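You operate a simulated robot arm through the tools that you are given. There is no shell and no other tool. Be economical: measure what you need, move in short steps, check, and stop when the job is done.

The job below is to be done with a simulated two-armed robot. You get a single attempt, and the scene is never put back.

## Task
Clear the turf board of steel bits, then brush up the flattened patch.
Fine: red handled block (a magnet) for the bits, black-bristled brush for the patch; put both back. Set down upright: red handled block, black-bristled brush. What is to be rubbed or washed off counts as gone when no trace of it is left.

Only the result counts: the job must be done as asked and must still hold three seconds after the hand-in. Knocking over, shifting, dropping, spilling or breaking anything else fails it.

## Robot
Two 6-joint arms with two-finger grippers on one trunk, on a base that drives. Base frame: it is fixed to the floor where the robot stands at the start and does not move with it; the origin is under the middle of the robot, x ahead of it, y to its left, z up. Readings come in cm, rad, newtons and seconds.
The left shoulder is at the start at [6, 14.3, 72], the right one opposite. With the tool pointing down near the work surface each hand reaches from about 10 to 66 cm from the robot's upright axis, wherever it stands, measured 20 degrees to its own side. Places, roughly: flattened patch [100, 10, 90]; line strip [80, 0, 90]; steel bits [100, -10, 90]; white band card tube (40x5x5 cm) [100, 30, 90]. Payload 2.45 kg a hand.
The TCP of each hand is the grasp point between the finger pads, 2.6 cm short of the fingertips. In the tool frame z runs along the fingers and y along their closing line. Largest opening 9.6 cm; the body of the gripper starts 6.9 cm behind the TCP.
Orientation is told as [roll, pitch, yaw] about the base's x, y, z axes, in that order, counted from this pose: with the fingers straight down and closing along the base's y, the tool's x points along the base's -x, its y along +y and its z along -z.

## Interface
- The arms move only by the tool nudge_tool. It takes "left_commands", "right_commands" or both (then of equal length, played together; a hand with none holds still); each is one flat list of numbers, 7 for each row, row after row: the opening in per cent of the stroke, from 0 (shut) to 100 (fully open), then the shift along the base's x, y, z in cm, then the turn, a rotation vector about the base's x, y, z in rad. In form: [gripper, tx, ty, tz, wx, wy, wz, gripper, tx, ty, tz, wx, wy, wz, ...]. A call has 1 to 12 rows; each row is the pose to reach, as a shift and turn from the pose commanded when the call began. Each row takes 0.2 s and may step no farther than 5 cm and 0.15 rad from the row before; otherwise, or with a gripper value out of range, the whole call is refused. A pose out of reach is approached as far as the arm can. The call stops where the force on the tool passes 40 N (or 10 N more than at its start, if that is more) or the arm is blocked; 0.2 s more then pass. Each finger halts on what it meets, pressing with about 22 N; the grip force reading is that of the motor and also rises with nothing between the fingers. The clock runs only during rows and for 0.2 s after the last one: add rows that repeat a pose to give the fingers time. The reply holds the time, the measured pose of the TCP, the force on the tool along the base axes, the opening and the grip force, in the units named above and with some noise, with the torque about the TCP (base axes, N m) and any sound that the robot's microphone picked up, and new pictures: "views" is both (left out), scene, wrist or none (wrist: the cameras of the hands that moved).
- Cameras (640 x 400 px; columns grow to the right, rows downward): "scene" is now at [15.06, 0.64, 135.21]; the picture's right is [0.07, -1.00, 0.00], its down [-0.49, -0.03, -0.87] and it looks along [0.87, 0.06, -0.49] (base axes); focal length 285 px, centre (320, 200). "left" rides on the left gripper at [8.2, -0.3, -9.8] in its tool frame; the picture's right is [0.04, 1.00, 0.00], its down [-0.73, 0.03, -0.68] and it looks along [-0.68, 0.03, 0.73] (tool axes); focal length 256 px, centre (320, 200). "right" rides on the right gripper at [8.2, 0.3, -9.8] in its tool frame; the picture's right is [-0.04, 1.00, 0.00], its down [-0.73, -0.03, -0.68] and it looks along [-0.68, -0.03, 0.73] (tool axes); focal length 256 px, centre (320, 200). There is no depth. A picture from a camera that has moved, and an enlarged one, comes with that camera's place and axes in the base frame and with its lens.
- slide_trunk(by): slides the trunk up (or, below 0, down) by that many cm; the arms and the scene camera ride with it, the base frame stays. It gives what a move gives, with no picture.
- drive_base(legs): drives the robot by 1 to 6 legs, each [ahead, turn to the left] in cm and rad, along the robot's own axes; the way and the turn of a leg run together, so that a leg with both is an arc; at most 150 cm and 3.142 rad a leg. The arms and the cameras ride along, it lands a little off, and it stops where it bumps. It gives what a move gives, and a new picture of the scene camera.
- aim_head(pan, tilt): turns the head with the scene camera to pan (to the left, within 1.501 rad either way) and tilt (down, from -0.506 to 1.204), counted from straight ahead of the robot. It gives what a move gives, and a new picture of the scene camera.
- enlarge(camera, box): a new picture of the part [left, top, right, bottom] of that camera's present view, enlarged. It takes no simulated time.
- job_done(): hands the job in; it is judged then, once.

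Go step by step. Nothing tells you exact positions but the pictures and the camera data: compare them with the known pose of the tool, close in by small moves and look again before you grip or let go. The budget is 120 turns and 260 pictures, counting those below and the enlarged ones. Unless the task says otherwise, let go and move clear before handing in, and close with one line.

The tools are called after "Emit:" as a command line: name --argument value ..., lists and objects as JSON in quotes. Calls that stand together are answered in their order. nudge_tool: Moves the arms, as the interface text tells. Its arguments: {"type":"object","properties":{"left_commands":{"type":"array","items":{"type":"number"}},"right_commands":{"type":"array","items":{"type":"number"}},"views":{"type":"string","enum":["both","scene","wrist","none"]}},"required":[]} The other tools are called the same way: slide_trunk (by) slides the trunk up or down; drive_base (legs) drives the base; aim_head (pan, tilt) turns the head that bears the scene camera; enlarge (camera, box) takes an enlarged picture of a part of a camera's view; job_done () hands the job in.

At the start:

```text
time_s: 0.0
left_eef_pos: [47.54, 17.26, 108.06]
left_tcp_rot: [-0.003, -0.002, -0.003]
left_ft_force: [0.2, 0.1, 0.1]
left_torque: [-0.01, 0.02, 0.0]
left_grip_width: 9.6
left_finger_force: 0.0
right_eef_pos: [47.89, -16.7, 107.63]
right_tcp_rot: [-0.002, 0.0, 0.0]
right_ft_force: [0.4, -0.3, -0.4]
right_torque: [-0.01, 0.01, 0.0]
right_grip_width: 9.58
right_finger_force: 0.0
trunk travel left (down, up): [-34.5, 24.5]
robot x, y, heading: [0.31, 0.31, 0.001]
head pan, tilt: [0.07, 0.517]
```

scene: 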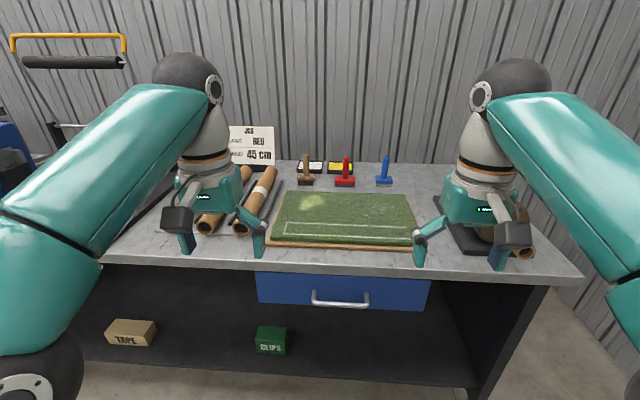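
right: 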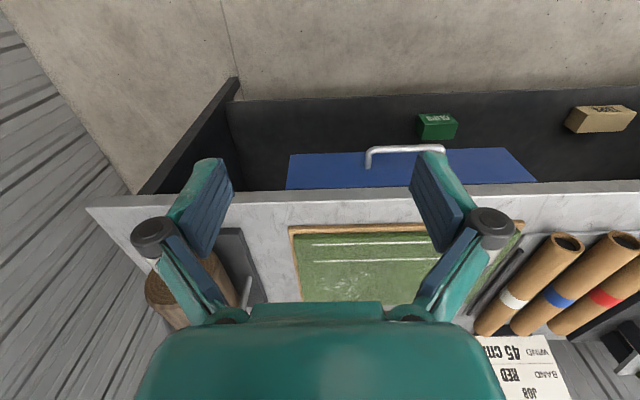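
left: 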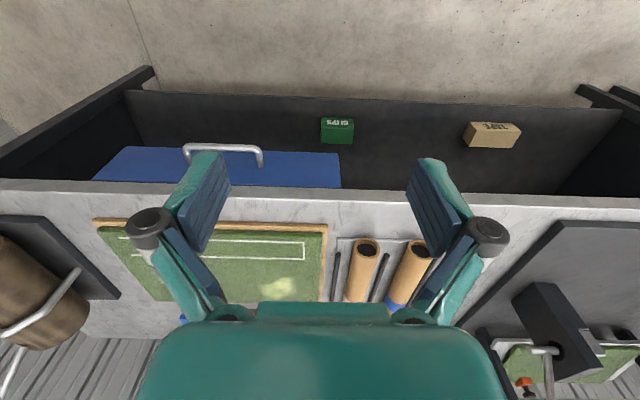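

I see a bench with the turf board, and three handled tools (brown, red, blue) behind it. I'll zoom in on the tools and the board first.

Emit:
enlarge --camera "scene" --box '[270, 140, 430, 240]'

Emit:
enlarge --camera "scene" --box '[280, 140, 400, 200]'

```text
4.00 times, centred on (350, 190) of scene
camera zoom: at [15.06, 0.64, 135.21], right [0.07, -1.0, 0.0], down [-0.49, -0.03, -0.87], along [0.87, 0.06, -0.49], focal length 1141 px, centre (200, 240)
```

zoom: 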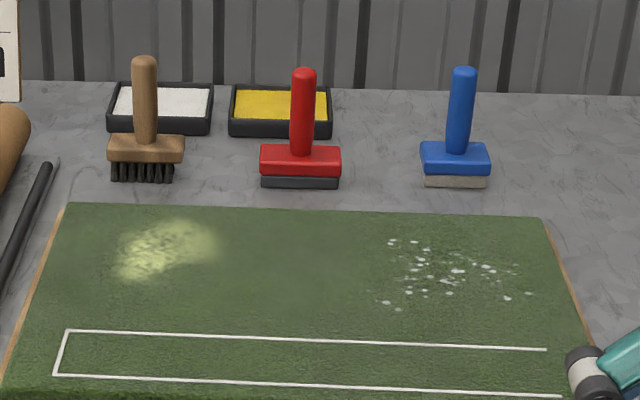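

```text
5.33 times, centred on (340, 170) of scene
camera zoom: at [15.06, 0.64, 135.21], right [0.07, -1.0, 0.0], down [-0.49, -0.03, -0.87], along [0.87, 0.06, -0.49], focal length 1521 px, centre (213, 360)
```

zoom: 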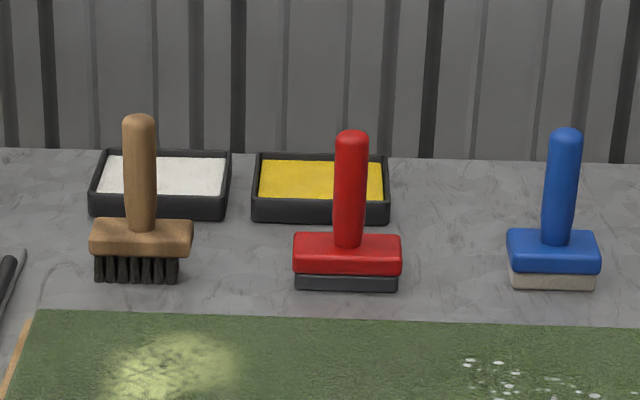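

The red block is near [109, -2], the brush near [109, 12], the bits near [95, -10], and the patch near [97, 11]. The bench edge is at about x=65, so I'll raise the trunk for clearance and drive closer.

Emit:
slide_trunk --by 10

Emit:
drive_base --legs '[[32, 0]]'

```text
time_s: 1.3
left_eef_pos: [47.65, 17.37, 118.16]
left_tcp_rot: [-0.002, -0.002, -0.003]
left_ft_force: [0.4, 0.6, -0.7]
left_torque: [0.01, 0.01, 0.0]
left_grip_width: 9.59
left_finger_force: 0.1
right_eef_pos: [47.7, -16.77, 117.85]
right_tcp_rot: [-0.001, 0.003, 0.0]
right_ft_force: [-0.5, -0.6, -0.2]
right_torque: [0.03, 0.03, 0.02]
right_grip_width: 9.63
right_finger_force: 0.1
trunk travel left (down, up): [-44.5, 14.5]
robot x, y, heading: [0.32, 0.04, 0.0]
head pan, tilt: [0.07, 0.517]
```

```text
time_s: 3.5
left_eef_pos: [79.99, 17.17, 118.13]
left_tcp_rot: [-0.002, 0.0, -0.003]
left_ft_force: [0.5, -0.8, 0.0]
left_torque: [-0.04, 0.07, 0.0]
left_grip_width: 9.59
left_finger_force: 0.0
right_eef_pos: [80.13, -16.92, 117.62]
right_tcp_rot: [0.001, 0.002, -0.004]
right_ft_force: [0.5, -0.4, 0.0]
right_torque: [0.01, 0.04, -0.02]
right_grip_width: 9.59
right_finger_force: 0.1
trunk travel left (down, up): [-44.5, 14.5]
robot x, y, heading: [32.34, -0.34, -0.005]
head pan, tilt: [0.07, 0.517]
camera scene: at [47.47, 0.58, 145.2], right [0.07, -1.0, 0.0], down [-0.49, -0.03, -0.87], along [0.87, 0.06, -0.5], focal length 285 px, centre (320, 200)
```

scene: 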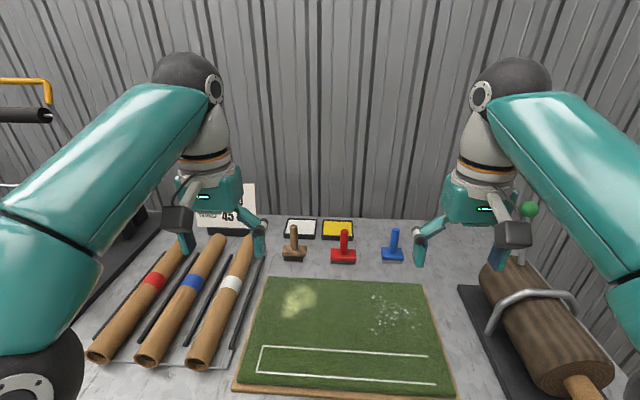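

The drive was clear. I'll go 14 cm further so the tools come within reach, and tilt the head down.

Emit:
drive_base --legs '[[14, 0.005]]'

Emit:
aim_head --pan 0.0 --tilt 0.75

```text
time_s: 4.8
left_eef_pos: [94.29, 17.3, 118.19]
left_tcp_rot: [-0.001, 0.002, 0.0]
left_ft_force: [1.4, 0.2, -0.5]
left_torque: [0.0, 0.05, 0.0]
left_grip_width: 9.59
left_finger_force: 0.1
right_eef_pos: [94.31, -16.65, 117.65]
right_tcp_rot: [-0.001, 0.003, 0.001]
right_ft_force: [1.1, -0.3, 0.1]
right_torque: [-0.01, 0.06, -0.01]
right_grip_width: 9.6
right_finger_force: 0.0
trunk travel left (down, up): [-44.5, 14.5]
robot x, y, heading: [46.4, -0.03, 0.006]
head pan, tilt: [0.07, 0.517]
camera scene: at [61.75, 0.61, 145.17], right [0.07, -1.0, 0.0], down [-0.5, -0.04, -0.87], along [0.87, 0.06, -0.5], focal length 285 px, centre (320, 200)
```

scene: 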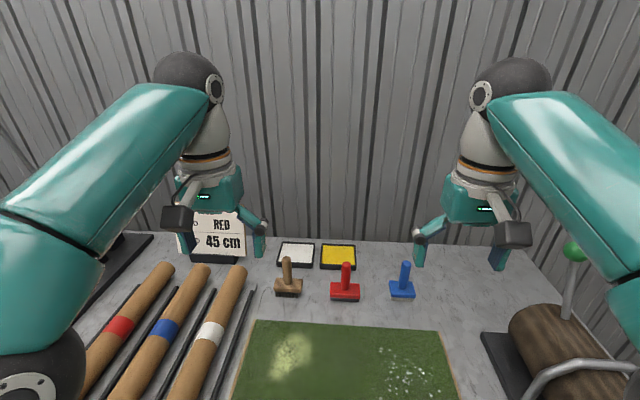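

```text
time_s: 5.6
left_eef_pos: [93.96, 17.32, 118.3]
left_tcp_rot: [-0.001, -0.005, 0.001]
left_ft_force: [-0.8, 0.1, 0.2]
left_torque: [0.02, 0.0, 0.04]
left_grip_width: 9.6
left_finger_force: 0.1
right_eef_pos: [94.17, -16.67, 117.92]
right_tcp_rot: [0.0, 0.003, 0.002]
right_ft_force: [0.1, 0.6, -0.2]
right_torque: [0.0, 0.01, -0.02]
right_grip_width: 9.58
right_finger_force: 0.1
trunk travel left (down, up): [-44.5, 14.5]
robot x, y, heading: [46.4, -0.28, 0.004]
head pan, tilt: [0.0, 0.75]
camera scene: at [60.71, -0.03, 143.19], right [0.0, -1.0, 0.0], down [-0.68, 0.0, -0.73], along [0.73, 0.0, -0.68], focal length 285 px, centre (320, 200)
```

scene: 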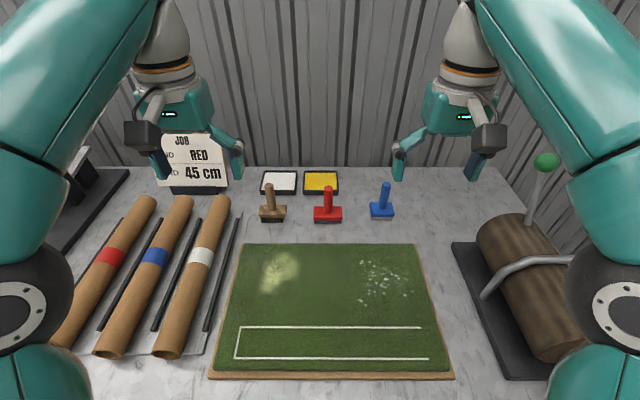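

Both tools are now well in view. I'll enlarge to measure them.

Emit:
enlarge --camera "scene" --box '[240, 160, 400, 260]'

Emit:
enlarge --camera "scene" --box '[210, 240, 450, 380]'

```text
4.00 times, centred on (320, 210) of scene
camera zoom: at [60.71, -0.03, 143.19], right [0.0, -1.0, 0.0], down [-0.68, 0.0, -0.73], along [0.73, 0.0, -0.68], focal length 1141 px, centre (320, 160)
```

zoom: 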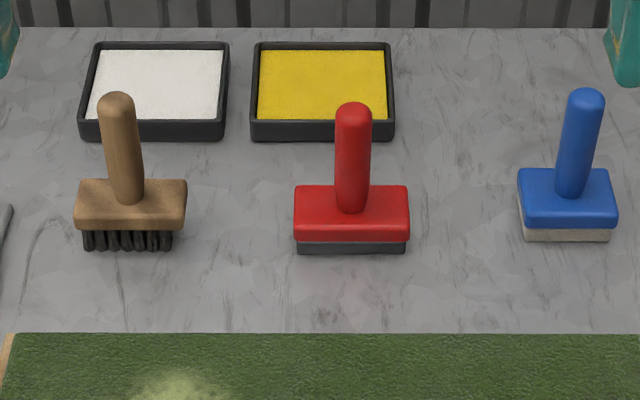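

```text
2.67 times, centred on (330, 310) of scene
camera zoom: at [60.71, -0.03, 143.19], right [0.0, -1.0, 0.0], down [-0.68, 0.0, -0.73], along [0.73, 0.0, -0.68], focal length 760 px, centre (293, -93)
```

zoom: 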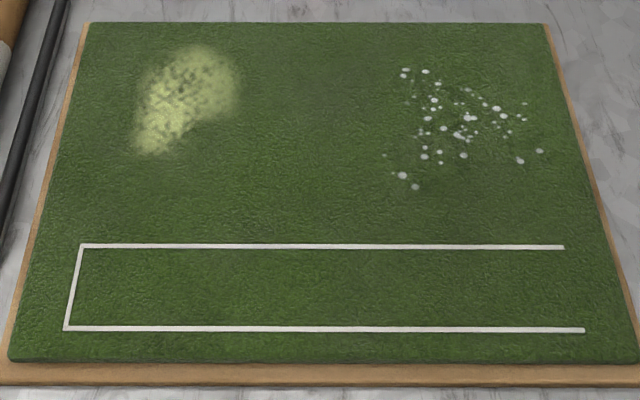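

The red handle is at about [112, -2] with its top near z≈99.5. I'll move the right hand to hover above it and look.

Emit:
nudge_tool --right_commands '[100, 2.9, 2.45, -1.6, 0, 0, 0, 100, 5.8, 4.9, -3.2, 0, 0, 0, 100, 8.7, 7.35, -4.8, 0, 0, 0, 100, 11.6, 9.8, -6.4, 0, 0, 0, 100, 14.5, 12.25, -8, 0, 0, 0, 100, 17.3, 14.7, -9.8, 0, 0, 0, 100, 17.3, 14.7, -9.8, 0, 0, 0]'

```text
time_s: 7.2
left_eef_pos: [94.24, 17.54, 118.11]
left_tcp_rot: [-0.004, 0.001, 0.0]
left_ft_force: [-0.1, 0.1, 0.4]
left_torque: [-0.05, 0.06, 0.01]
left_grip_width: 9.6
left_finger_force: 0.1
right_eef_pos: [105.0, -3.68, 104.67]
right_tcp_rot: [0.002, 0.004, 0.002]
right_ft_force: [1.2, 0.5, 0.0]
right_torque: [0.0, 0.05, -0.01]
right_grip_width: 9.58
right_finger_force: 0.1
right hand out of reach, approached as far as the arm can: row 2, 3, 4, 5, 6, 7
trunk travel left (down, up): [-44.5, 14.5]
robot x, y, heading: [46.56, 0.17, 0.002]
head pan, tilt: [0.0, 0.75]
camera scene: at [61.01, 0.14, 143.15], right [0.0, -1.0, 0.0], down [-0.68, 0.0, -0.73], along [0.73, 0.0, -0.68], focal length 285 px, centre (320, 200)
camera right: at [96.83, -3.43, 114.51], right [0.04, 1.0, 0.0], down [0.74, -0.03, 0.68], along [0.68, -0.03, -0.74], focal length 256 px, centre (320, 200)
```

scene: 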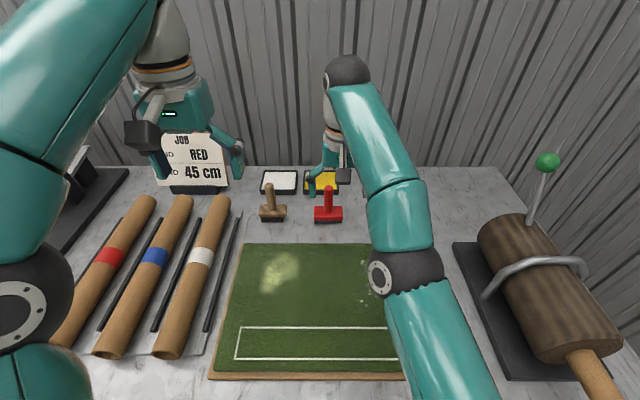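
right: 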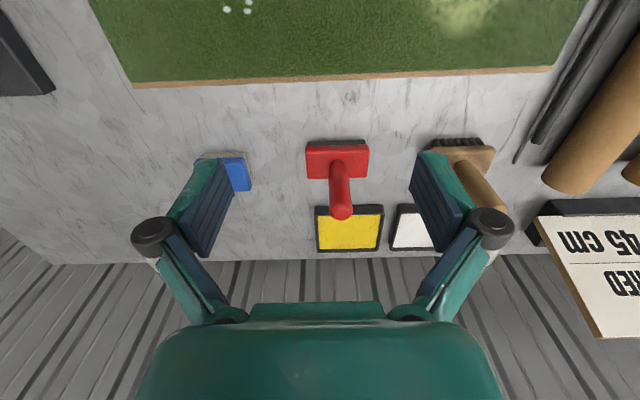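

The right hand stops about 8 cm short because the shoulder sits low. Raising the trunk brings the shoulder level with the wrist and gains reach, so I'll do that before extending again.

Emit:
slide_trunk --by 13

Emit:
nudge_tool --right_commands '[100, 1.5, 0.4, -4, 0, 0, 0, 100, 3, 0.8, -8, 0, 0, 0, 100, 4.5, 1, -12, 0, 0, 0, 100, 6, 1.2, -12, 0, 0, 0, 100, 7, 1.2, -12, 0, 0, 0, 100, 7, 1.2, -12, 0, 0, 0]'

```text
time_s: 8.8
left_eef_pos: [93.91, 17.31, 131.24]
left_tcp_rot: [-0.001, 0.0, 0.0]
left_ft_force: [-0.5, -0.7, 0.2]
left_torque: [0.02, 0.01, 0.0]
left_grip_width: 9.6
left_finger_force: 0.1
right_eef_pos: [104.82, -3.93, 117.67]
right_tcp_rot: [0.0, 0.0, 0.001]
right_ft_force: [-0.3, 0.4, -1.0]
right_torque: [0.0, 0.02, 0.01]
right_grip_width: 9.6
right_finger_force: 0.0
trunk travel left (down, up): [-57.5, 1.5]
robot x, y, heading: [46.4, 0.07, -0.001]
head pan, tilt: [0.0, 0.75]
```

```text
time_s: 10.2
left_eef_pos: [93.92, 17.34, 131.22]
left_tcp_rot: [-0.001, -0.003, 0.0]
left_ft_force: [0.1, -0.6, 0.2]
left_torque: [-0.02, -0.03, 0.0]
left_grip_width: 9.59
left_finger_force: 0.0
right_eef_pos: [109.77, -3.08, 105.22]
right_tcp_rot: [0.003, 0.0, 0.002]
right_ft_force: [-0.6, -0.1, -0.3]
right_torque: [0.01, 0.02, 0.03]
right_grip_width: 9.59
right_finger_force: 0.1
right hand out of reach, approached as far as the arm can: row 1, 2, 4, 5, 6
trunk travel left (down, up): [-57.5, 1.5]
robot x, y, heading: [46.41, -0.05, 0.001]
head pan, tilt: [0.0, 0.75]
camera scene: at [60.71, -0.03, 156.18], right [0.0, -1.0, 0.0], down [-0.68, 0.0, -0.73], along [0.73, 0.0, -0.68], focal length 285 px, centre (320, 200)
camera right: at [101.58, -2.61, 115.1], right [0.04, 1.0, 0.0], down [0.73, -0.03, 0.68], along [0.68, -0.03, -0.73], focal length 256 px, centre (320, 200)
```

scene: 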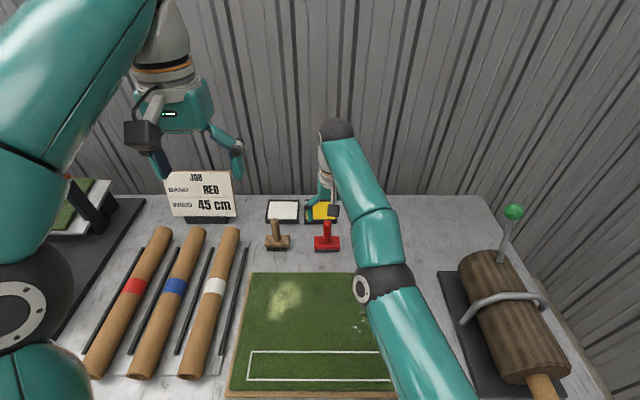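
right: 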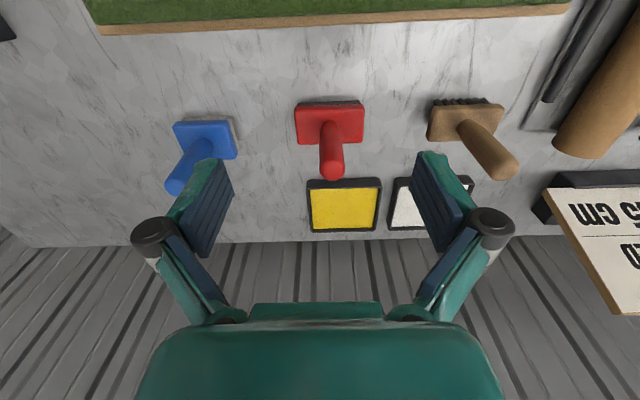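

I'm still about 3 cm short with the arm fully stretched, so I'll drive the base another 6 cm. The fingertips clear the handles.

Emit:
drive_base --legs '[[6, 0]]'

```text
time_s: 11.2
left_eef_pos: [97.77, 17.4, 131.87]
left_tcp_rot: [-0.006, -0.012, -0.002]
left_ft_force: [-0.3, 0.0, -0.1]
left_torque: [-0.02, -0.01, 0.02]
left_grip_width: 9.59
left_finger_force: 0.0
right_eef_pos: [113.75, -2.88, 105.96]
right_tcp_rot: [0.002, -0.011, 0.003]
right_ft_force: [0.0, 0.1, -0.2]
right_torque: [-0.02, 0.0, 0.0]
right_grip_width: 9.61
right_finger_force: 0.0
trunk travel left (down, up): [-57.5, 1.5]
robot x, y, heading: [51.24, 0.07, 0.003]
head pan, tilt: [0.0, 0.75]
stopped in leg 1: the robot was blocked; the commanded pose is now the measured one
camera scene: at [63.93, -0.04, 156.38], right [0.0, -1.0, 0.0], down [-0.67, 0.0, -0.74], along [0.74, 0.0, -0.67], focal length 285 px, centre (320, 200)
```

scene: 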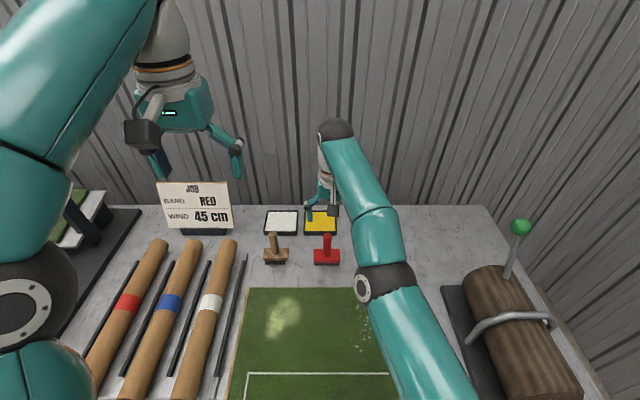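

The base touched the bench and leans very slightly, so I'll back off a little.

Emit:
drive_base --legs '[[-1.2, 0]]'

Emit:
nudge_tool --right_commands '[100, -0.3, 0.3, -0.5, 0, 0, 0, 100, -0.3, 0.3, -1.0, 0, 0, 0]' --views "wrist"

```text
time_s: 12.0
left_eef_pos: [98.18, 17.42, 131.39]
left_tcp_rot: [-0.003, -0.002, 0.0]
left_ft_force: [0.2, 0.0, 0.2]
left_torque: [0.01, 0.02, 0.01]
left_grip_width: 9.58
left_finger_force: 0.0
right_eef_pos: [113.87, -2.91, 105.16]
right_tcp_rot: [0.0, 0.001, 0.002]
right_ft_force: [-0.1, 0.0, -0.2]
right_torque: [-0.02, -0.02, -0.02]
right_grip_width: 9.62
right_finger_force: 0.0
trunk travel left (down, up): [-57.5, 1.5]
robot x, y, heading: [50.52, -0.11, 0.001]
head pan, tilt: [0.0, 0.75]
camera scene: at [64.87, -0.04, 156.18], right [0.0, -1.0, 0.0], down [-0.68, 0.0, -0.73], along [0.73, 0.0, -0.68], focal length 285 px, centre (320, 200)
```

scene: 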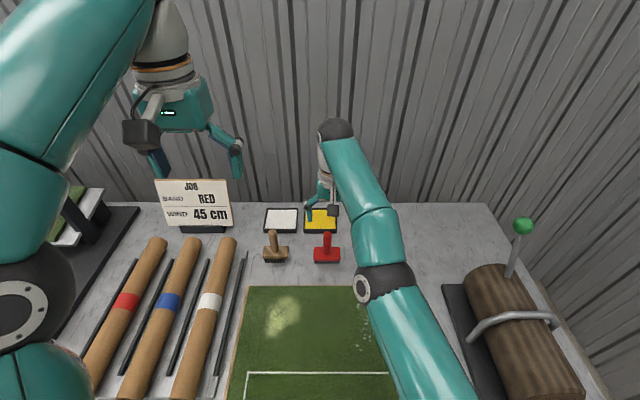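

```text
time_s: 12.6
left_eef_pos: [98.12, 17.4, 131.42]
left_tcp_rot: [-0.004, -0.003, 0.0]
left_ft_force: [0.2, -0.2, 0.1]
left_torque: [0.01, -0.02, -0.01]
left_grip_width: 9.61
left_finger_force: 0.0
right_eef_pos: [113.72, -2.55, 104.3]
right_tcp_rot: [-0.001, 0.004, 0.002]
right_ft_force: [-0.5, -0.1, -0.2]
right_torque: [-0.01, 0.01, 0.0]
right_grip_width: 9.58
right_finger_force: 0.1
right hand out of reach, approached as far as the arm can: row 2
trunk travel left (down, up): [-57.5, 1.5]
robot x, y, heading: [50.61, -0.37, 0.003]
head pan, tilt: [0.0, 0.75]
camera right: at [105.68, -2.17, 114.25], right [0.04, 1.0, 0.0], down [0.74, -0.03, 0.68], along [0.68, -0.02, -0.74], focal length 256 px, centre (320, 200)
```

right: 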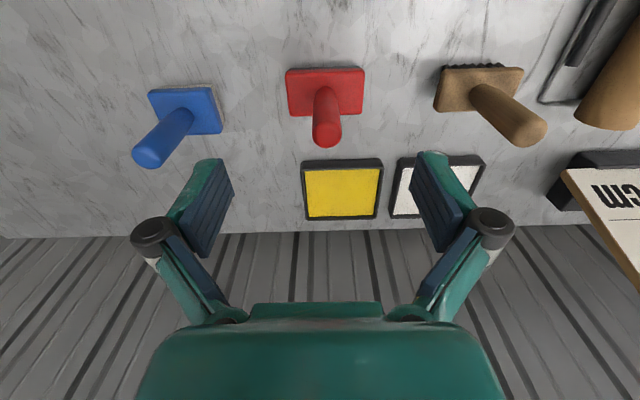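

The red handle reads about [113.4, -1.9]. I'll align over it and descend partway with the fingers open.

Emit:
nudge_tool --right_commands '[100, -0.4, 0.65, 0, 0, 0, 0, 100, -0.4, 0.65, -2.5, 0, 0, 0, 100, -0.4, 0.65, -5, 0, 0, 0, 100, -0.4, 0.65, -7.2, 0, 0, 0, 100, -0.4, 0.65, -7.2, 0, 0, 0]'

```text
time_s: 13.8
left_eef_pos: [98.17, 17.35, 131.37]
left_tcp_rot: [-0.003, -0.001, 0.001]
left_ft_force: [0.2, 0.2, 0.1]
left_torque: [0.01, 0.01, 0.01]
left_grip_width: 9.56
left_finger_force: 0.0
right_eef_pos: [115.06, -1.35, 97.37]
right_tcp_rot: [0.001, 0.003, 0.002]
right_ft_force: [-0.4, -0.4, -0.2]
right_torque: [-0.04, -0.01, 0.02]
right_grip_width: 9.61
right_finger_force: 0.1
right hand out of reach, approached as far as the arm can: row 2, 3, 4, 5
trunk travel left (down, up): [-57.5, 1.5]
robot x, y, heading: [50.35, -0.02, 0.004]
head pan, tilt: [0.0, 0.75]
camera scene: at [64.82, -0.04, 156.18], right [0.0, -1.0, 0.0], down [-0.68, 0.0, -0.73], along [0.73, 0.0, -0.68], focal length 285 px, centre (320, 200)
camera right: at [106.88, -1.01, 107.33], right [0.04, 1.0, 0.0], down [0.74, -0.03, 0.68], along [0.68, -0.03, -0.74], focal length 256 px, centre (320, 200)
```

scene: 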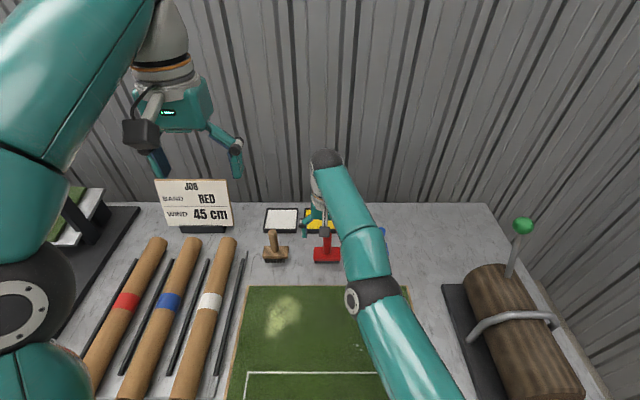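
right: 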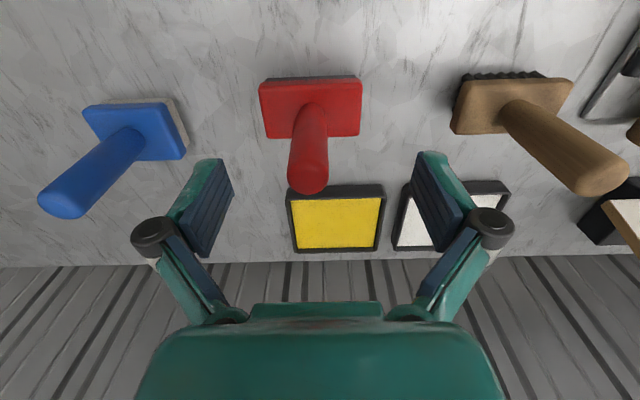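

The handle is at [113.3, -1.8] and the TCP is 1.7 cm past it in x. I'll correct that and look before closing.

Emit:
nudge_tool --right_commands '[100, -1.0, -0.4, 0, 0, 0, 0, 100, -1.8, -0.4, 0, 0, 0, 0, 100, -1.8, -0.4, 0, 0, 0, 0]' --views "wrist"

```text
time_s: 14.6
left_eef_pos: [98.2, 17.32, 131.48]
left_tcp_rot: [-0.004, -0.002, 0.0]
left_ft_force: [-0.2, -0.1, 0.0]
left_torque: [-0.02, -0.05, -0.01]
left_grip_width: 9.6
left_finger_force: 0.1
right_eef_pos: [114.98, -1.2, 97.48]
right_tcp_rot: [0.001, 0.004, 0.002]
right_ft_force: [-0.7, -0.3, -0.4]
right_torque: [-0.03, 0.0, -0.03]
right_grip_width: 9.58
right_finger_force: 0.0
right hand out of reach, approached as far as the arm can: row 1, 2, 3
trunk travel left (down, up): [-57.5, 1.5]
robot x, y, heading: [50.52, -0.48, 0.001]
head pan, tilt: [0.0, 0.75]
camera right: at [106.84, -0.9, 107.56], right [0.04, 1.0, 0.0], down [0.74, -0.03, 0.68], along [0.68, -0.03, -0.74], focal length 256 px, centre (320, 200)
```

right: 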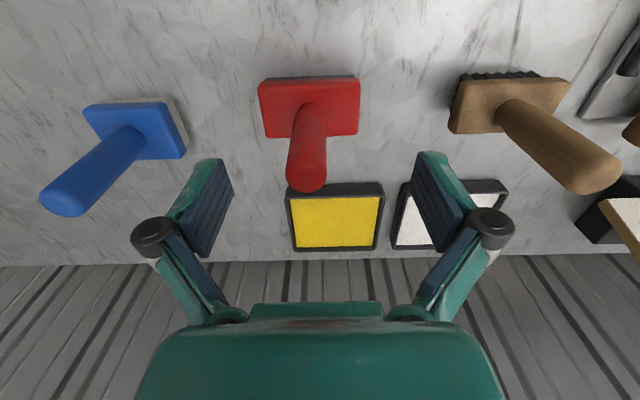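

The commanded pose was beyond reach, so the hand hasn't moved back yet. I'll step further back in x.

Emit:
nudge_tool --right_commands '[100, -1.0, -0.3, 0, 0, 0, 0, 100, -1.8, -0.3, 0, 0, 0, 0, 100, -1.8, -0.3, 0, 0, 0, 0]' --views "none"

```text
time_s: 15.4
left_eef_pos: [98.03, 17.28, 131.41]
left_tcp_rot: [-0.003, -0.001, 0.001]
left_ft_force: [0.0, 0.1, 0.2]
left_torque: [0.02, 0.01, 0.01]
left_grip_width: 9.6
left_finger_force: 0.1
right_eef_pos: [114.97, -1.11, 97.75]
right_tcp_rot: [-0.001, 0.004, 0.003]
right_ft_force: [-0.8, 0.7, -0.9]
right_torque: [-0.03, 0.03, 0.0]
right_grip_width: 9.58
right_finger_force: 0.1
right hand out of reach, approached as far as the arm can: row 1, 2, 3
trunk travel left (down, up): [-57.5, 1.5]
robot x, y, heading: [50.43, 0.04, 0.005]
head pan, tilt: [0.0, 0.75]
```

Emit:
nudge_tool --right_commands '[100, -1.0, 0, 0, 0, 0, 0, 100, -2.0, 0, 0, 0, 0, 0, 100, -2, 0, 0, 0, 0, 0]' --views "none"

```text
time_s: 16.2
left_eef_pos: [98.02, 17.33, 131.47]
left_tcp_rot: [-0.003, -0.003, -0.001]
left_ft_force: [-0.8, -0.4, 0.6]
left_torque: [-0.01, 0.04, -0.03]
left_grip_width: 9.6
left_finger_force: 0.0
right_eef_pos: [114.94, -0.97, 97.96]
right_tcp_rot: [0.0, 0.003, 0.001]
right_ft_force: [0.1, 0.4, -0.1]
right_torque: [-0.02, -0.03, -0.02]
right_grip_width: 9.6
right_finger_force: 0.0
right hand out of reach, approached as far as the arm can: row 1, 2, 3
trunk travel left (down, up): [-57.5, 1.5]
robot x, y, heading: [50.24, -0.45, -0.001]
head pan, tilt: [0.0, 0.75]
```

Emit:
nudge_tool --right_commands '[100, -1.0, -0.4, 0, 0, 0, 0, 100, -2.0, -0.8, 0, 0, 0, 0, 100, -3, -1.2, 0, 0, 0, 0, 100, -3, -1.2, 0, 0, 0, 0]' --views "none"

```text
time_s: 17.2
left_eef_pos: [98.09, 17.47, 131.52]
left_tcp_rot: [-0.003, -0.002, 0.0]
left_ft_force: [-0.5, 0.8, 1.0]
left_torque: [0.0, 0.02, 0.01]
left_grip_width: 9.6
left_finger_force: 0.1
right_eef_pos: [114.79, -0.85, 97.92]
right_tcp_rot: [0.0, 0.002, 0.005]
right_ft_force: [-0.2, -0.5, 0.5]
right_torque: [0.02, -0.02, 0.0]
right_grip_width: 9.61
right_finger_force: 0.1
right hand out of reach, approached as far as the arm can: row 1, 2, 3, 4
trunk travel left (down, up): [-57.5, 1.5]
robot x, y, heading: [50.61, 0.0, 0.002]
head pan, tilt: [0.0, 0.75]
```

The arm still reports out of reach. I'll raise it and retract until the command tracks again.

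Emit:
nudge_tool --right_commands '[100, -1, 0, 2, 0, 0, 0, 100, -3, 0, 4, 0, 0, 0, 100, -5, 0, 4, 0, 0, 0, 100, -7, 0, 4, 0, 0, 0, 100, -9, 0, 4, 0, 0, 0, 100, -9, 0, 4, 0, 0, 0]' --views "wrist"

```text
time_s: 18.6
left_eef_pos: [98.09, 17.4, 131.45]
left_tcp_rot: [-0.004, -0.003, 0.001]
left_ft_force: [-1.1, 0.0, 1.1]
left_torque: [0.0, 0.02, -0.02]
left_grip_width: 9.58
left_finger_force: 0.0
right_eef_pos: [113.32, 0.47, 102.89]
right_tcp_rot: [0.001, 0.004, 0.002]
right_ft_force: [-0.1, -0.1, 0.7]
right_torque: [0.02, -0.04, -0.02]
right_grip_width: 9.58
right_finger_force: 0.0
right hand out of reach, approached as far as the arm can: row 1, 2, 3, 4, 5, 6
trunk travel left (down, up): [-57.5, 1.5]
robot x, y, heading: [51.04, 0.1, 0.003]
head pan, tilt: [0.0, 0.75]
camera right: at [105.12, 0.78, 112.76], right [0.04, 1.0, 0.0], down [0.74, -0.03, 0.68], along [0.68, -0.03, -0.74], focal length 256 px, centre (320, 200)
```

right: 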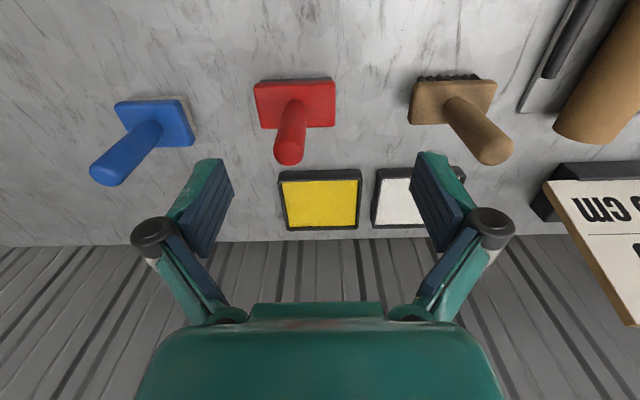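

The hidden command sits well beyond reach. I'll keep retracting until the out-of-reach note vanishes.

Emit:
nudge_tool --right_commands '[100, -4, 0, 0, 0, 0, 0, 100, -8, -0.5, 0, 0, 0, 0, 100, -12, -1, 0, 0, 0, 0, 100, -16, -2, 0, 0, 0, 0, 100, -16, -2, 0, 0, 0, 0]' --views "none"

```text
time_s: 19.8
left_eef_pos: [98.04, 17.35, 131.37]
left_tcp_rot: [-0.004, -0.001, -0.001]
left_ft_force: [0.1, 0.1, -0.1]
left_torque: [0.0, 0.01, 0.01]
left_grip_width: 9.56
left_finger_force: 0.1
right_eef_pos: [112.82, 1.33, 103.46]
right_tcp_rot: [0.0, 0.004, 0.004]
right_ft_force: [0.4, 1.3, 0.4]
right_torque: [-0.01, 0.03, 0.02]
right_grip_width: 9.6
right_finger_force: 0.1
right hand out of reach, approached as far as the arm can: row 1, 2, 3, 4, 5
trunk travel left (down, up): [-57.5, 1.5]
robot x, y, heading: [50.41, -0.11, 0.004]
head pan, tilt: [0.0, 0.75]
```

The elbow seems locked straight at full extension, so retract commands don't take effect. I'll back the base off so the hand is over empty turf, then unlock it safely.

Emit:
drive_base --legs '[[-22, 0]]'

Emit:
nudge_tool --right_commands '[100, 0, 0, 2, 0, 0, 0, 100, 0, 0, 5, 0, 0, 0, 100, 0, 0, 5, 0, 0, 0]' --views "none"

```text
time_s: 21.5
left_eef_pos: [76.12, 17.27, 131.45]
left_tcp_rot: [-0.004, -0.004, -0.003]
left_ft_force: [-0.5, 0.4, -0.2]
left_torque: [-0.02, -0.05, -0.02]
left_grip_width: 9.6
left_finger_force: 0.0
right_eef_pos: [90.79, 1.11, 103.56]
right_tcp_rot: [0.0, 0.003, 0.002]
right_ft_force: [0.1, -0.1, -0.3]
right_torque: [-0.02, 0.0, 0.0]
right_grip_width: 9.6
right_finger_force: 0.1
trunk travel left (down, up): [-57.5, 1.5]
robot x, y, heading: [28.41, -0.29, 0.002]
head pan, tilt: [0.0, 0.75]
camera scene: at [42.82, -0.1, 156.2], right [0.0, -1.0, 0.0], down [-0.68, 0.0, -0.73], along [0.73, 0.0, -0.68], focal length 285 px, centre (320, 200)
```

scene: 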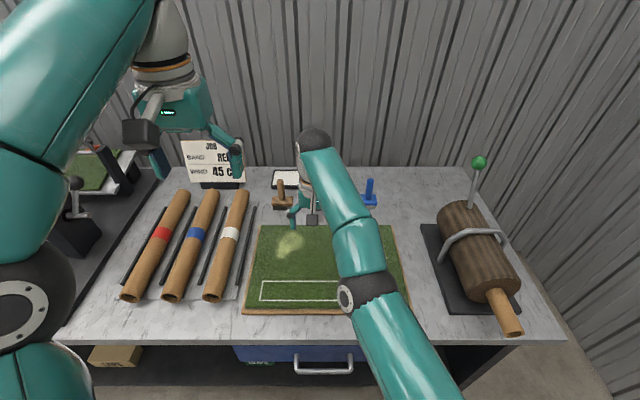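

```text
time_s: 22.3
left_eef_pos: [76.15, 17.2, 131.4]
left_tcp_rot: [-0.003, -0.001, -0.001]
left_ft_force: [0.0, 0.0, 0.1]
left_torque: [0.0, -0.01, -0.01]
left_grip_width: 9.6
left_finger_force: 0.1
right_eef_pos: [89.9, 0.82, 107.6]
right_tcp_rot: [0.001, 0.003, 0.002]
right_ft_force: [0.6, 0.2, -0.4]
right_torque: [0.0, 0.02, -0.01]
right_grip_width: 9.6
right_finger_force: 0.1
right hand out of reach, approached as far as the arm can: row 1, 2, 3
trunk travel left (down, up): [-57.5, 1.5]
robot x, y, heading: [28.73, -0.25, -0.006]
head pan, tilt: [0.0, 0.75]
```

Emit:
nudge_tool --right_commands '[100, -2, -1, -3, 0, 0, 0, 100, -4, -2, -6, 0, 0, 0, 100, -6, -3, -6, 0, 0, 0, 100, -8, -4, -6, 0, 0, 0, 100, -8, -4, -6, 0, 0, 0]' --views "none"

```text
time_s: 23.5
left_eef_pos: [76.25, 17.33, 131.45]
left_tcp_rot: [-0.003, -0.002, -0.001]
left_ft_force: [-0.9, -0.4, -0.3]
left_torque: [-0.01, -0.06, -0.01]
left_grip_width: 9.62
left_finger_force: 0.1
right_eef_pos: [89.89, 0.79, 107.1]
right_tcp_rot: [0.0, 0.006, 0.002]
right_ft_force: [-0.2, 0.1, 1.0]
right_torque: [0.01, -0.02, -0.03]
right_grip_width: 9.61
right_finger_force: 0.0
right hand out of reach, approached as far as the arm can: row 1, 2, 3, 4, 5
trunk travel left (down, up): [-57.5, 1.5]
robot x, y, heading: [28.42, -0.47, -0.0]
head pan, tilt: [0.0, 0.75]
```

Emit:
nudge_tool --right_commands '[100, -4, 0, 0, 0, 0, 0, 100, -8, 0, 0, 0, 0, 0, 100, -12, 0, 0, 0, 0, 0, 100, -16, 0, 0, 0, 0, 0, 100, -20, 0, 0, 0, 0, 0, 100, -20, 0, 0, 0, 0, 0]' --views "scene"

```text
time_s: 24.9
left_eef_pos: [76.34, 17.23, 131.3]
left_tcp_rot: [-0.003, -0.002, -0.001]
left_ft_force: [0.5, 0.4, 0.4]
left_torque: [0.04, 0.01, 0.01]
left_grip_width: 9.6
left_finger_force: 0.3
right_eef_pos: [89.93, 0.77, 107.18]
right_tcp_rot: [0.002, 0.007, 0.003]
right_ft_force: [-0.2, 0.0, 0.1]
right_torque: [0.01, -0.01, -0.01]
right_grip_width: 9.61
right_finger_force: 0.1
right hand out of reach, approached as far as the arm can: row 1, 2, 3, 4, 5, 6
trunk travel left (down, up): [-57.5, 1.5]
robot x, y, heading: [28.54, -0.08, -0.001]
head pan, tilt: [0.0, 0.75]
camera scene: at [42.98, -0.1, 156.18], right [0.0, -1.0, 0.0], down [-0.68, 0.0, -0.73], along [0.73, 0.0, -0.68], focal length 285 px, centre (320, 200)
```

scene: 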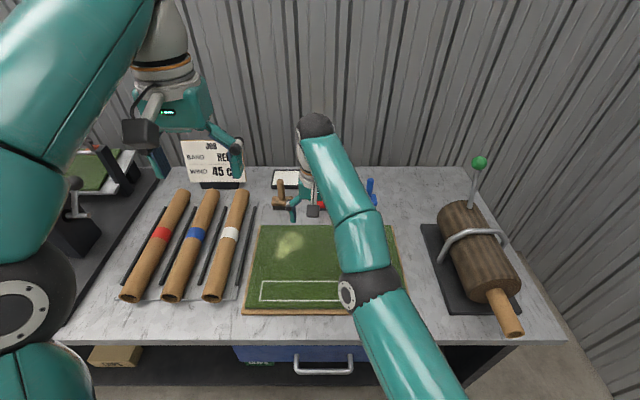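

Emit:
nudge_tool --right_commands '[100, 20, 0, 0, 0, 0, 0]' --views "none"

Emit:
nudge_tool --right_commands '[100, 0, 0, 4, 0, 0, 0, 100, 0, 0, 8, 0, 0, 0, 100, 0, 0, 12, 0, 0, 0, 100, 0, 0, 12, 0, 0, 0]' --views "none"

```text
refused: row 1 steps farther than a row can; nothing moved
```

```text
time_s: 25.9
left_eef_pos: [76.41, 17.19, 131.46]
left_tcp_rot: [-0.003, -0.001, -0.001]
left_ft_force: [0.8, -0.1, 0.3]
left_torque: [0.02, 0.0, -0.01]
left_grip_width: 9.6
left_finger_force: 0.0
right_eef_pos: [86.28, -0.08, 116.6]
right_tcp_rot: [0.0, 0.006, 0.001]
right_ft_force: [0.3, -0.5, 0.0]
right_torque: [0.0, 0.03, -0.02]
right_grip_width: 9.59
right_finger_force: 0.1
right hand out of reach, approached as far as the arm can: row 1, 2, 3, 4
trunk travel left (down, up): [-57.5, 1.5]
robot x, y, heading: [28.65, 0.04, -0.003]
head pan, tilt: [0.0, 0.75]
```

Emit:
nudge_tool --right_commands '[100, 0, -3, 0, 0, 0, 0, 100, 0, -6, 0, 0, 0, 0, 100, 0, -9, 0, 0, 0, 0, 100, 0, -9, 0, 0, 0, 0]' --views "none"

Emit:
nudge_tool --right_commands '[100, 0, 0, -3, 0, 0, 0, 100, 0, 0, -6, 0, 0, 0, 100, 0, 0, -6, 0, 0, 0]' --views "none"

```text
time_s: 26.9
left_eef_pos: [76.29, 17.31, 131.49]
left_tcp_rot: [-0.004, -0.001, -0.002]
left_ft_force: [-0.2, -0.1, 0.3]
left_torque: [-0.06, 0.01, 0.02]
left_grip_width: 9.59
left_finger_force: 0.0
right_eef_pos: [86.26, -9.02, 116.64]
right_tcp_rot: [0.0, 0.003, 0.002]
right_ft_force: [1.0, 0.3, 1.1]
right_torque: [0.0, 0.02, -0.02]
right_grip_width: 9.61
right_finger_force: 0.1
trunk travel left (down, up): [-57.5, 1.5]
robot x, y, heading: [28.32, -0.16, 0.003]
head pan, tilt: [0.0, 0.75]
```

```text
time_s: 27.7
left_eef_pos: [76.18, 17.33, 131.56]
left_tcp_rot: [-0.003, -0.003, -0.002]
left_ft_force: [0.2, 0.7, 0.1]
left_torque: [-0.02, -0.03, 0.0]
left_grip_width: 9.61
left_finger_force: 0.0
right_eef_pos: [86.39, -9.09, 110.49]
right_tcp_rot: [0.0, 0.002, 0.003]
right_ft_force: [0.8, -0.2, -0.6]
right_torque: [0.02, -0.05, 0.0]
right_grip_width: 9.61
right_finger_force: 0.1
trunk travel left (down, up): [-57.5, 1.5]
robot x, y, heading: [28.67, -0.26, 0.001]
head pan, tilt: [0.0, 0.75]
```

The hand is free again and tracks normally, so the lesson is to stay within reach. I'll drive back to an axis position of about x=50.3, then approach with exact targets.

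Emit:
drive_base --legs '[[21.7, 0]]'

Emit:
nudge_tool --right_commands '[100, 0, 3, -2, 0, 0, 0, 100, 0, 6, -4, 0, 0, 0, 100, 0, 7.2, -5, 0, 0, 0, 100, 0, 7.2, -5, 0, 0, 0]' --views "wrist"

```text
time_s: 29.4
left_eef_pos: [98.17, 17.4, 131.64]
left_tcp_rot: [-0.005, -0.003, 0.003]
left_ft_force: [0.4, -0.9, -0.1]
left_torque: [0.0, -0.01, 0.0]
left_grip_width: 9.62
left_finger_force: 0.0
right_eef_pos: [108.26, -8.97, 110.63]
right_tcp_rot: [-0.001, 0.002, 0.005]
right_ft_force: [-0.3, -1.0, -0.4]
right_torque: [0.02, 0.0, -0.03]
right_grip_width: 9.59
right_finger_force: 0.0
trunk travel left (down, up): [-57.5, 1.5]
robot x, y, heading: [50.6, -0.28, 0.009]
head pan, tilt: [0.0, 0.75]
camera scene: at [64.77, -0.04, 156.21], right [0.0, -1.0, 0.0], down [-0.68, 0.0, -0.73], along [0.73, 0.0, -0.68], focal length 285 px, centre (320, 200)
```

scene: 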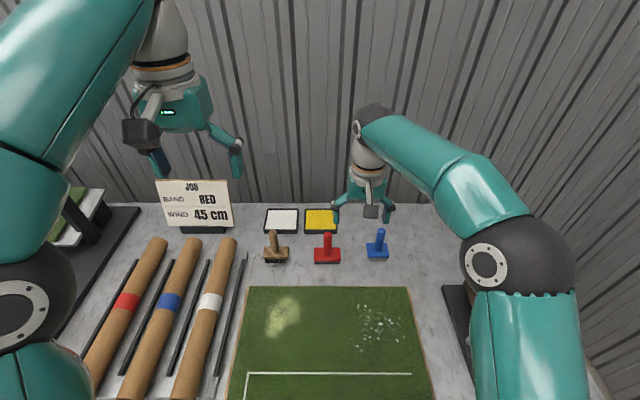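

```text
time_s: 30.4
left_eef_pos: [98.08, 17.35, 131.57]
left_tcp_rot: [-0.003, -0.003, 0.003]
left_ft_force: [0.7, -0.1, -0.4]
left_torque: [0.0, 0.03, -0.02]
left_grip_width: 9.6
left_finger_force: 0.0
right_eef_pos: [108.42, -1.76, 105.67]
right_tcp_rot: [-0.002, 0.003, 0.002]
right_ft_force: [0.1, -0.3, 0.4]
right_torque: [0.01, 0.01, 0.0]
right_grip_width: 9.57
right_finger_force: 0.0
trunk travel left (down, up): [-57.5, 1.5]
robot x, y, heading: [50.56, 0.07, 0.005]
head pan, tilt: [0.0, 0.75]
camera right: at [100.24, -1.44, 115.66], right [0.04, 1.0, 0.0], down [0.73, -0.03, 0.68], along [0.68, -0.02, -0.73], focal length 256 px, centre (320, 200)
```

right: 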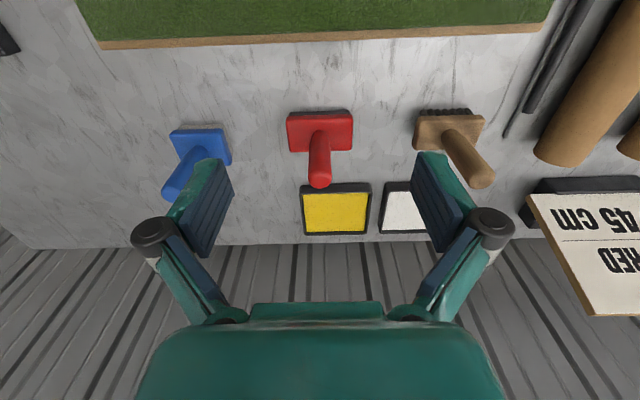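

The handle is confirmed at [113.4, -1.85]. I'll descend in front of it to z≈97, then slide forward around it.

Emit:
nudge_tool --right_commands '[100, 0, 0, -4, 0, 0, 0, 100, 0, 0, -8.5, 0, 0, 0, 100, 2.5, 0, -8.5, 0, 0, 0, 100, 4.9, 0, -8.5, 0, 0, 0, 100, 4.9, 0, -8.5, 0, 0, 0]'

```text
time_s: 31.6
left_eef_pos: [97.95, 17.49, 131.6]
left_tcp_rot: [-0.004, -0.003, 0.002]
left_ft_force: [0.1, 0.2, 0.0]
left_torque: [-0.01, 0.02, 0.02]
left_grip_width: 9.61
left_finger_force: 0.0
right_eef_pos: [113.15, -1.64, 97.23]
right_tcp_rot: [0.0, 0.001, 0.003]
right_ft_force: [-0.1, 0.2, -0.2]
right_torque: [0.01, 0.01, 0.0]
right_grip_width: 9.59
right_finger_force: 0.1
trunk travel left (down, up): [-57.5, 1.5]
robot x, y, heading: [51.0, 0.04, 0.005]
head pan, tilt: [0.0, 0.75]
camera scene: at [64.77, -0.05, 156.22], right [0.0, -1.0, 0.0], down [-0.68, 0.0, -0.73], along [0.73, 0.0, -0.68], focal length 285 px, centre (320, 200)
camera right: at [104.95, -1.37, 107.09], right [0.04, 1.0, 0.0], down [0.74, -0.03, 0.68], along [0.68, -0.02, -0.74], focal length 256 px, centre (320, 200)
```

scene: 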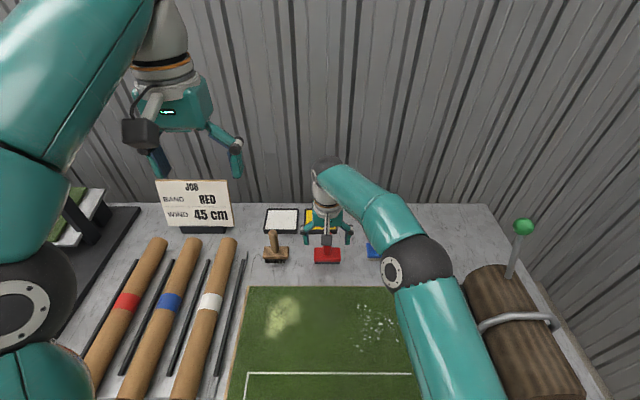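
right: 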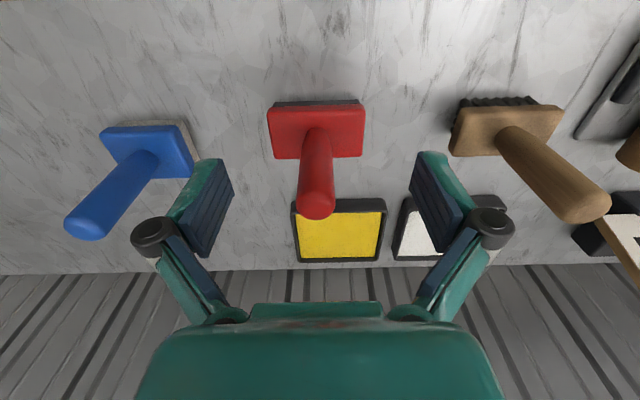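

The handle is centred between the pads and the tips sit just above the block. I'll close the gripper.

Emit:
nudge_tool --right_commands '[100, 0, -0.15, 0.2, 0, 0, 0, 40, 0, -0.15, 0.2, 0, 0, 0, 0, 0, -0.15, 0.2, 0, 0, 0, 0, 0, -0.15, 0.2, 0, 0, 0, 0, 0, -0.15, 0.2, 0, 0, 0]' --views "wrist"

```text
time_s: 32.8
left_eef_pos: [98.13, 17.44, 131.6]
left_tcp_rot: [-0.004, -0.003, 0.001]
left_ft_force: [0.8, 0.1, 0.0]
left_torque: [0.02, 0.02, -0.02]
left_grip_width: 9.59
left_finger_force: 0.0
right_eef_pos: [113.25, -1.74, 97.42]
right_tcp_rot: [-0.001, 0.001, 0.005]
right_ft_force: [-0.2, -0.1, -0.7]
right_torque: [0.0, 0.02, 0.0]
right_grip_width: 0.6
right_finger_force: 21.7
trunk travel left (down, up): [-57.5, 1.5]
robot x, y, heading: [50.51, -0.16, 0.002]
head pan, tilt: [0.0, 0.75]
camera right: at [105.02, -1.55, 107.31], right [0.04, 1.0, 0.0], down [0.73, -0.03, 0.68], along [0.68, -0.02, -0.74], focal length 256 px, centre (320, 200)
```

right: 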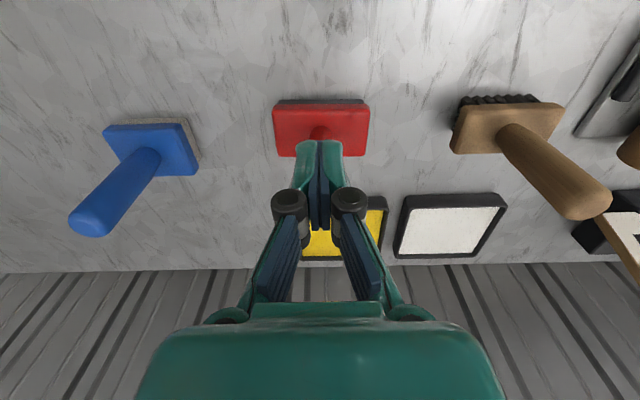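

The gripper closed on nothing: the handle is behind the fingers. Re-triangulating puts the bench top near z≈86 and the handle near [115.5, -1.8] with its top at about 96. I'll open, back off, and pitch the tool forward 0.3 rad for more reach.

Emit:
nudge_tool --right_commands '[30, 0, 0, 0, 0, 0, 0, 70, -2, 0, 0, 0, 0, 0, 100, -4, 0, 1, 0, -0.1, 0, 100, -5, 0, 1, 0, -0.2, 0, 100, -5, 0, 1, 0, -0.3, 0, 100, -5, 0, 1, 0, -0.3, 0]' --views "wrist"

```text
time_s: 34.2
left_eef_pos: [97.94, 17.51, 131.67]
left_tcp_rot: [-0.004, -0.003, 0.002]
left_ft_force: [0.0, -0.2, -0.2]
left_torque: [-0.02, 0.03, 0.0]
left_grip_width: 9.61
left_finger_force: 0.0
right_eef_pos: [108.31, -1.97, 98.38]
right_tcp_rot: [-0.001, -0.299, 0.006]
right_ft_force: [0.8, -0.1, 0.0]
right_torque: [0.01, -0.01, 0.01]
right_grip_width: 9.6
right_finger_force: 0.1
trunk travel left (down, up): [-57.5, 1.5]
robot x, y, heading: [50.59, 0.06, 0.008]
head pan, tilt: [0.0, 0.75]
camera right: at [97.57, -1.64, 105.46], right [0.03, 1.0, 0.01], down [0.5, -0.03, 0.87], along [0.87, -0.02, -0.5], focal length 256 px, centre (320, 200)
```

right: 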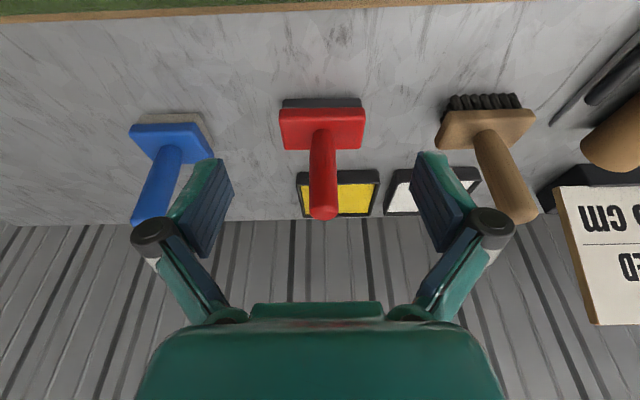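

This view gives a clean fix: handle axis at x≈114.9, top at z≈96.9. I'll lower to z≈94.5 and slide forward around it.

Emit:
nudge_tool --right_commands '[100, 0, 0.15, -2, 0, 0, 0, 100, 0, 0.15, -3.9, 0, 0, 0, 100, 3, 0.15, -3.9, 0, 0, 0, 100, 5, 0.15, -3.9, 0, 0, 0, 100, 6.7, 0.15, -3.9, 0, 0, 0, 100, 6.7, 0.15, -3.9, 0, 0, 0]'

```text
time_s: 35.6
left_eef_pos: [97.98, 17.47, 131.68]
left_tcp_rot: [-0.004, -0.004, 0.002]
left_ft_force: [0.2, 0.0, -0.5]
left_torque: [0.02, -0.02, 0.03]
left_grip_width: 9.58
left_finger_force: 0.1
right_eef_pos: [114.89, -1.73, 94.4]
right_tcp_rot: [-0.001, -0.298, 0.006]
right_ft_force: [-0.7, -0.1, 0.1]
right_torque: [-0.01, 0.0, -0.02]
right_grip_width: 9.59
right_finger_force: 0.0
trunk travel left (down, up): [-57.5, 1.5]
robot x, y, heading: [50.96, 0.04, 0.001]
head pan, tilt: [0.0, 0.75]
camera scene: at [64.77, -0.05, 156.22], right [0.0, -1.0, 0.0], down [-0.68, 0.0, -0.73], along [0.73, 0.0, -0.68], focal length 285 px, centre (320, 200)
camera right: at [104.19, -1.53, 101.48], right [0.03, 1.0, 0.01], down [0.5, -0.03, 0.86], along [0.86, -0.02, -0.5], focal length 256 px, centre (320, 200)
```

scene: 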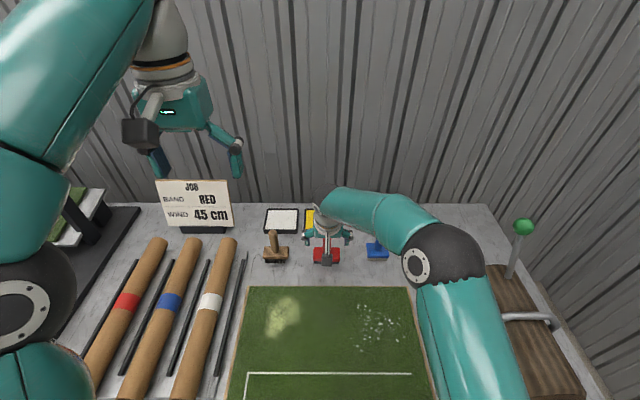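
right: 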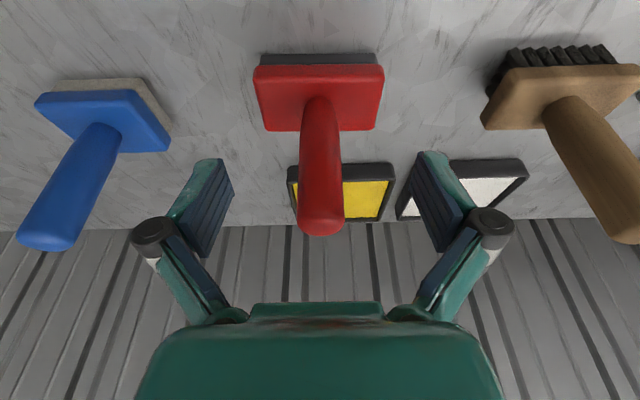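

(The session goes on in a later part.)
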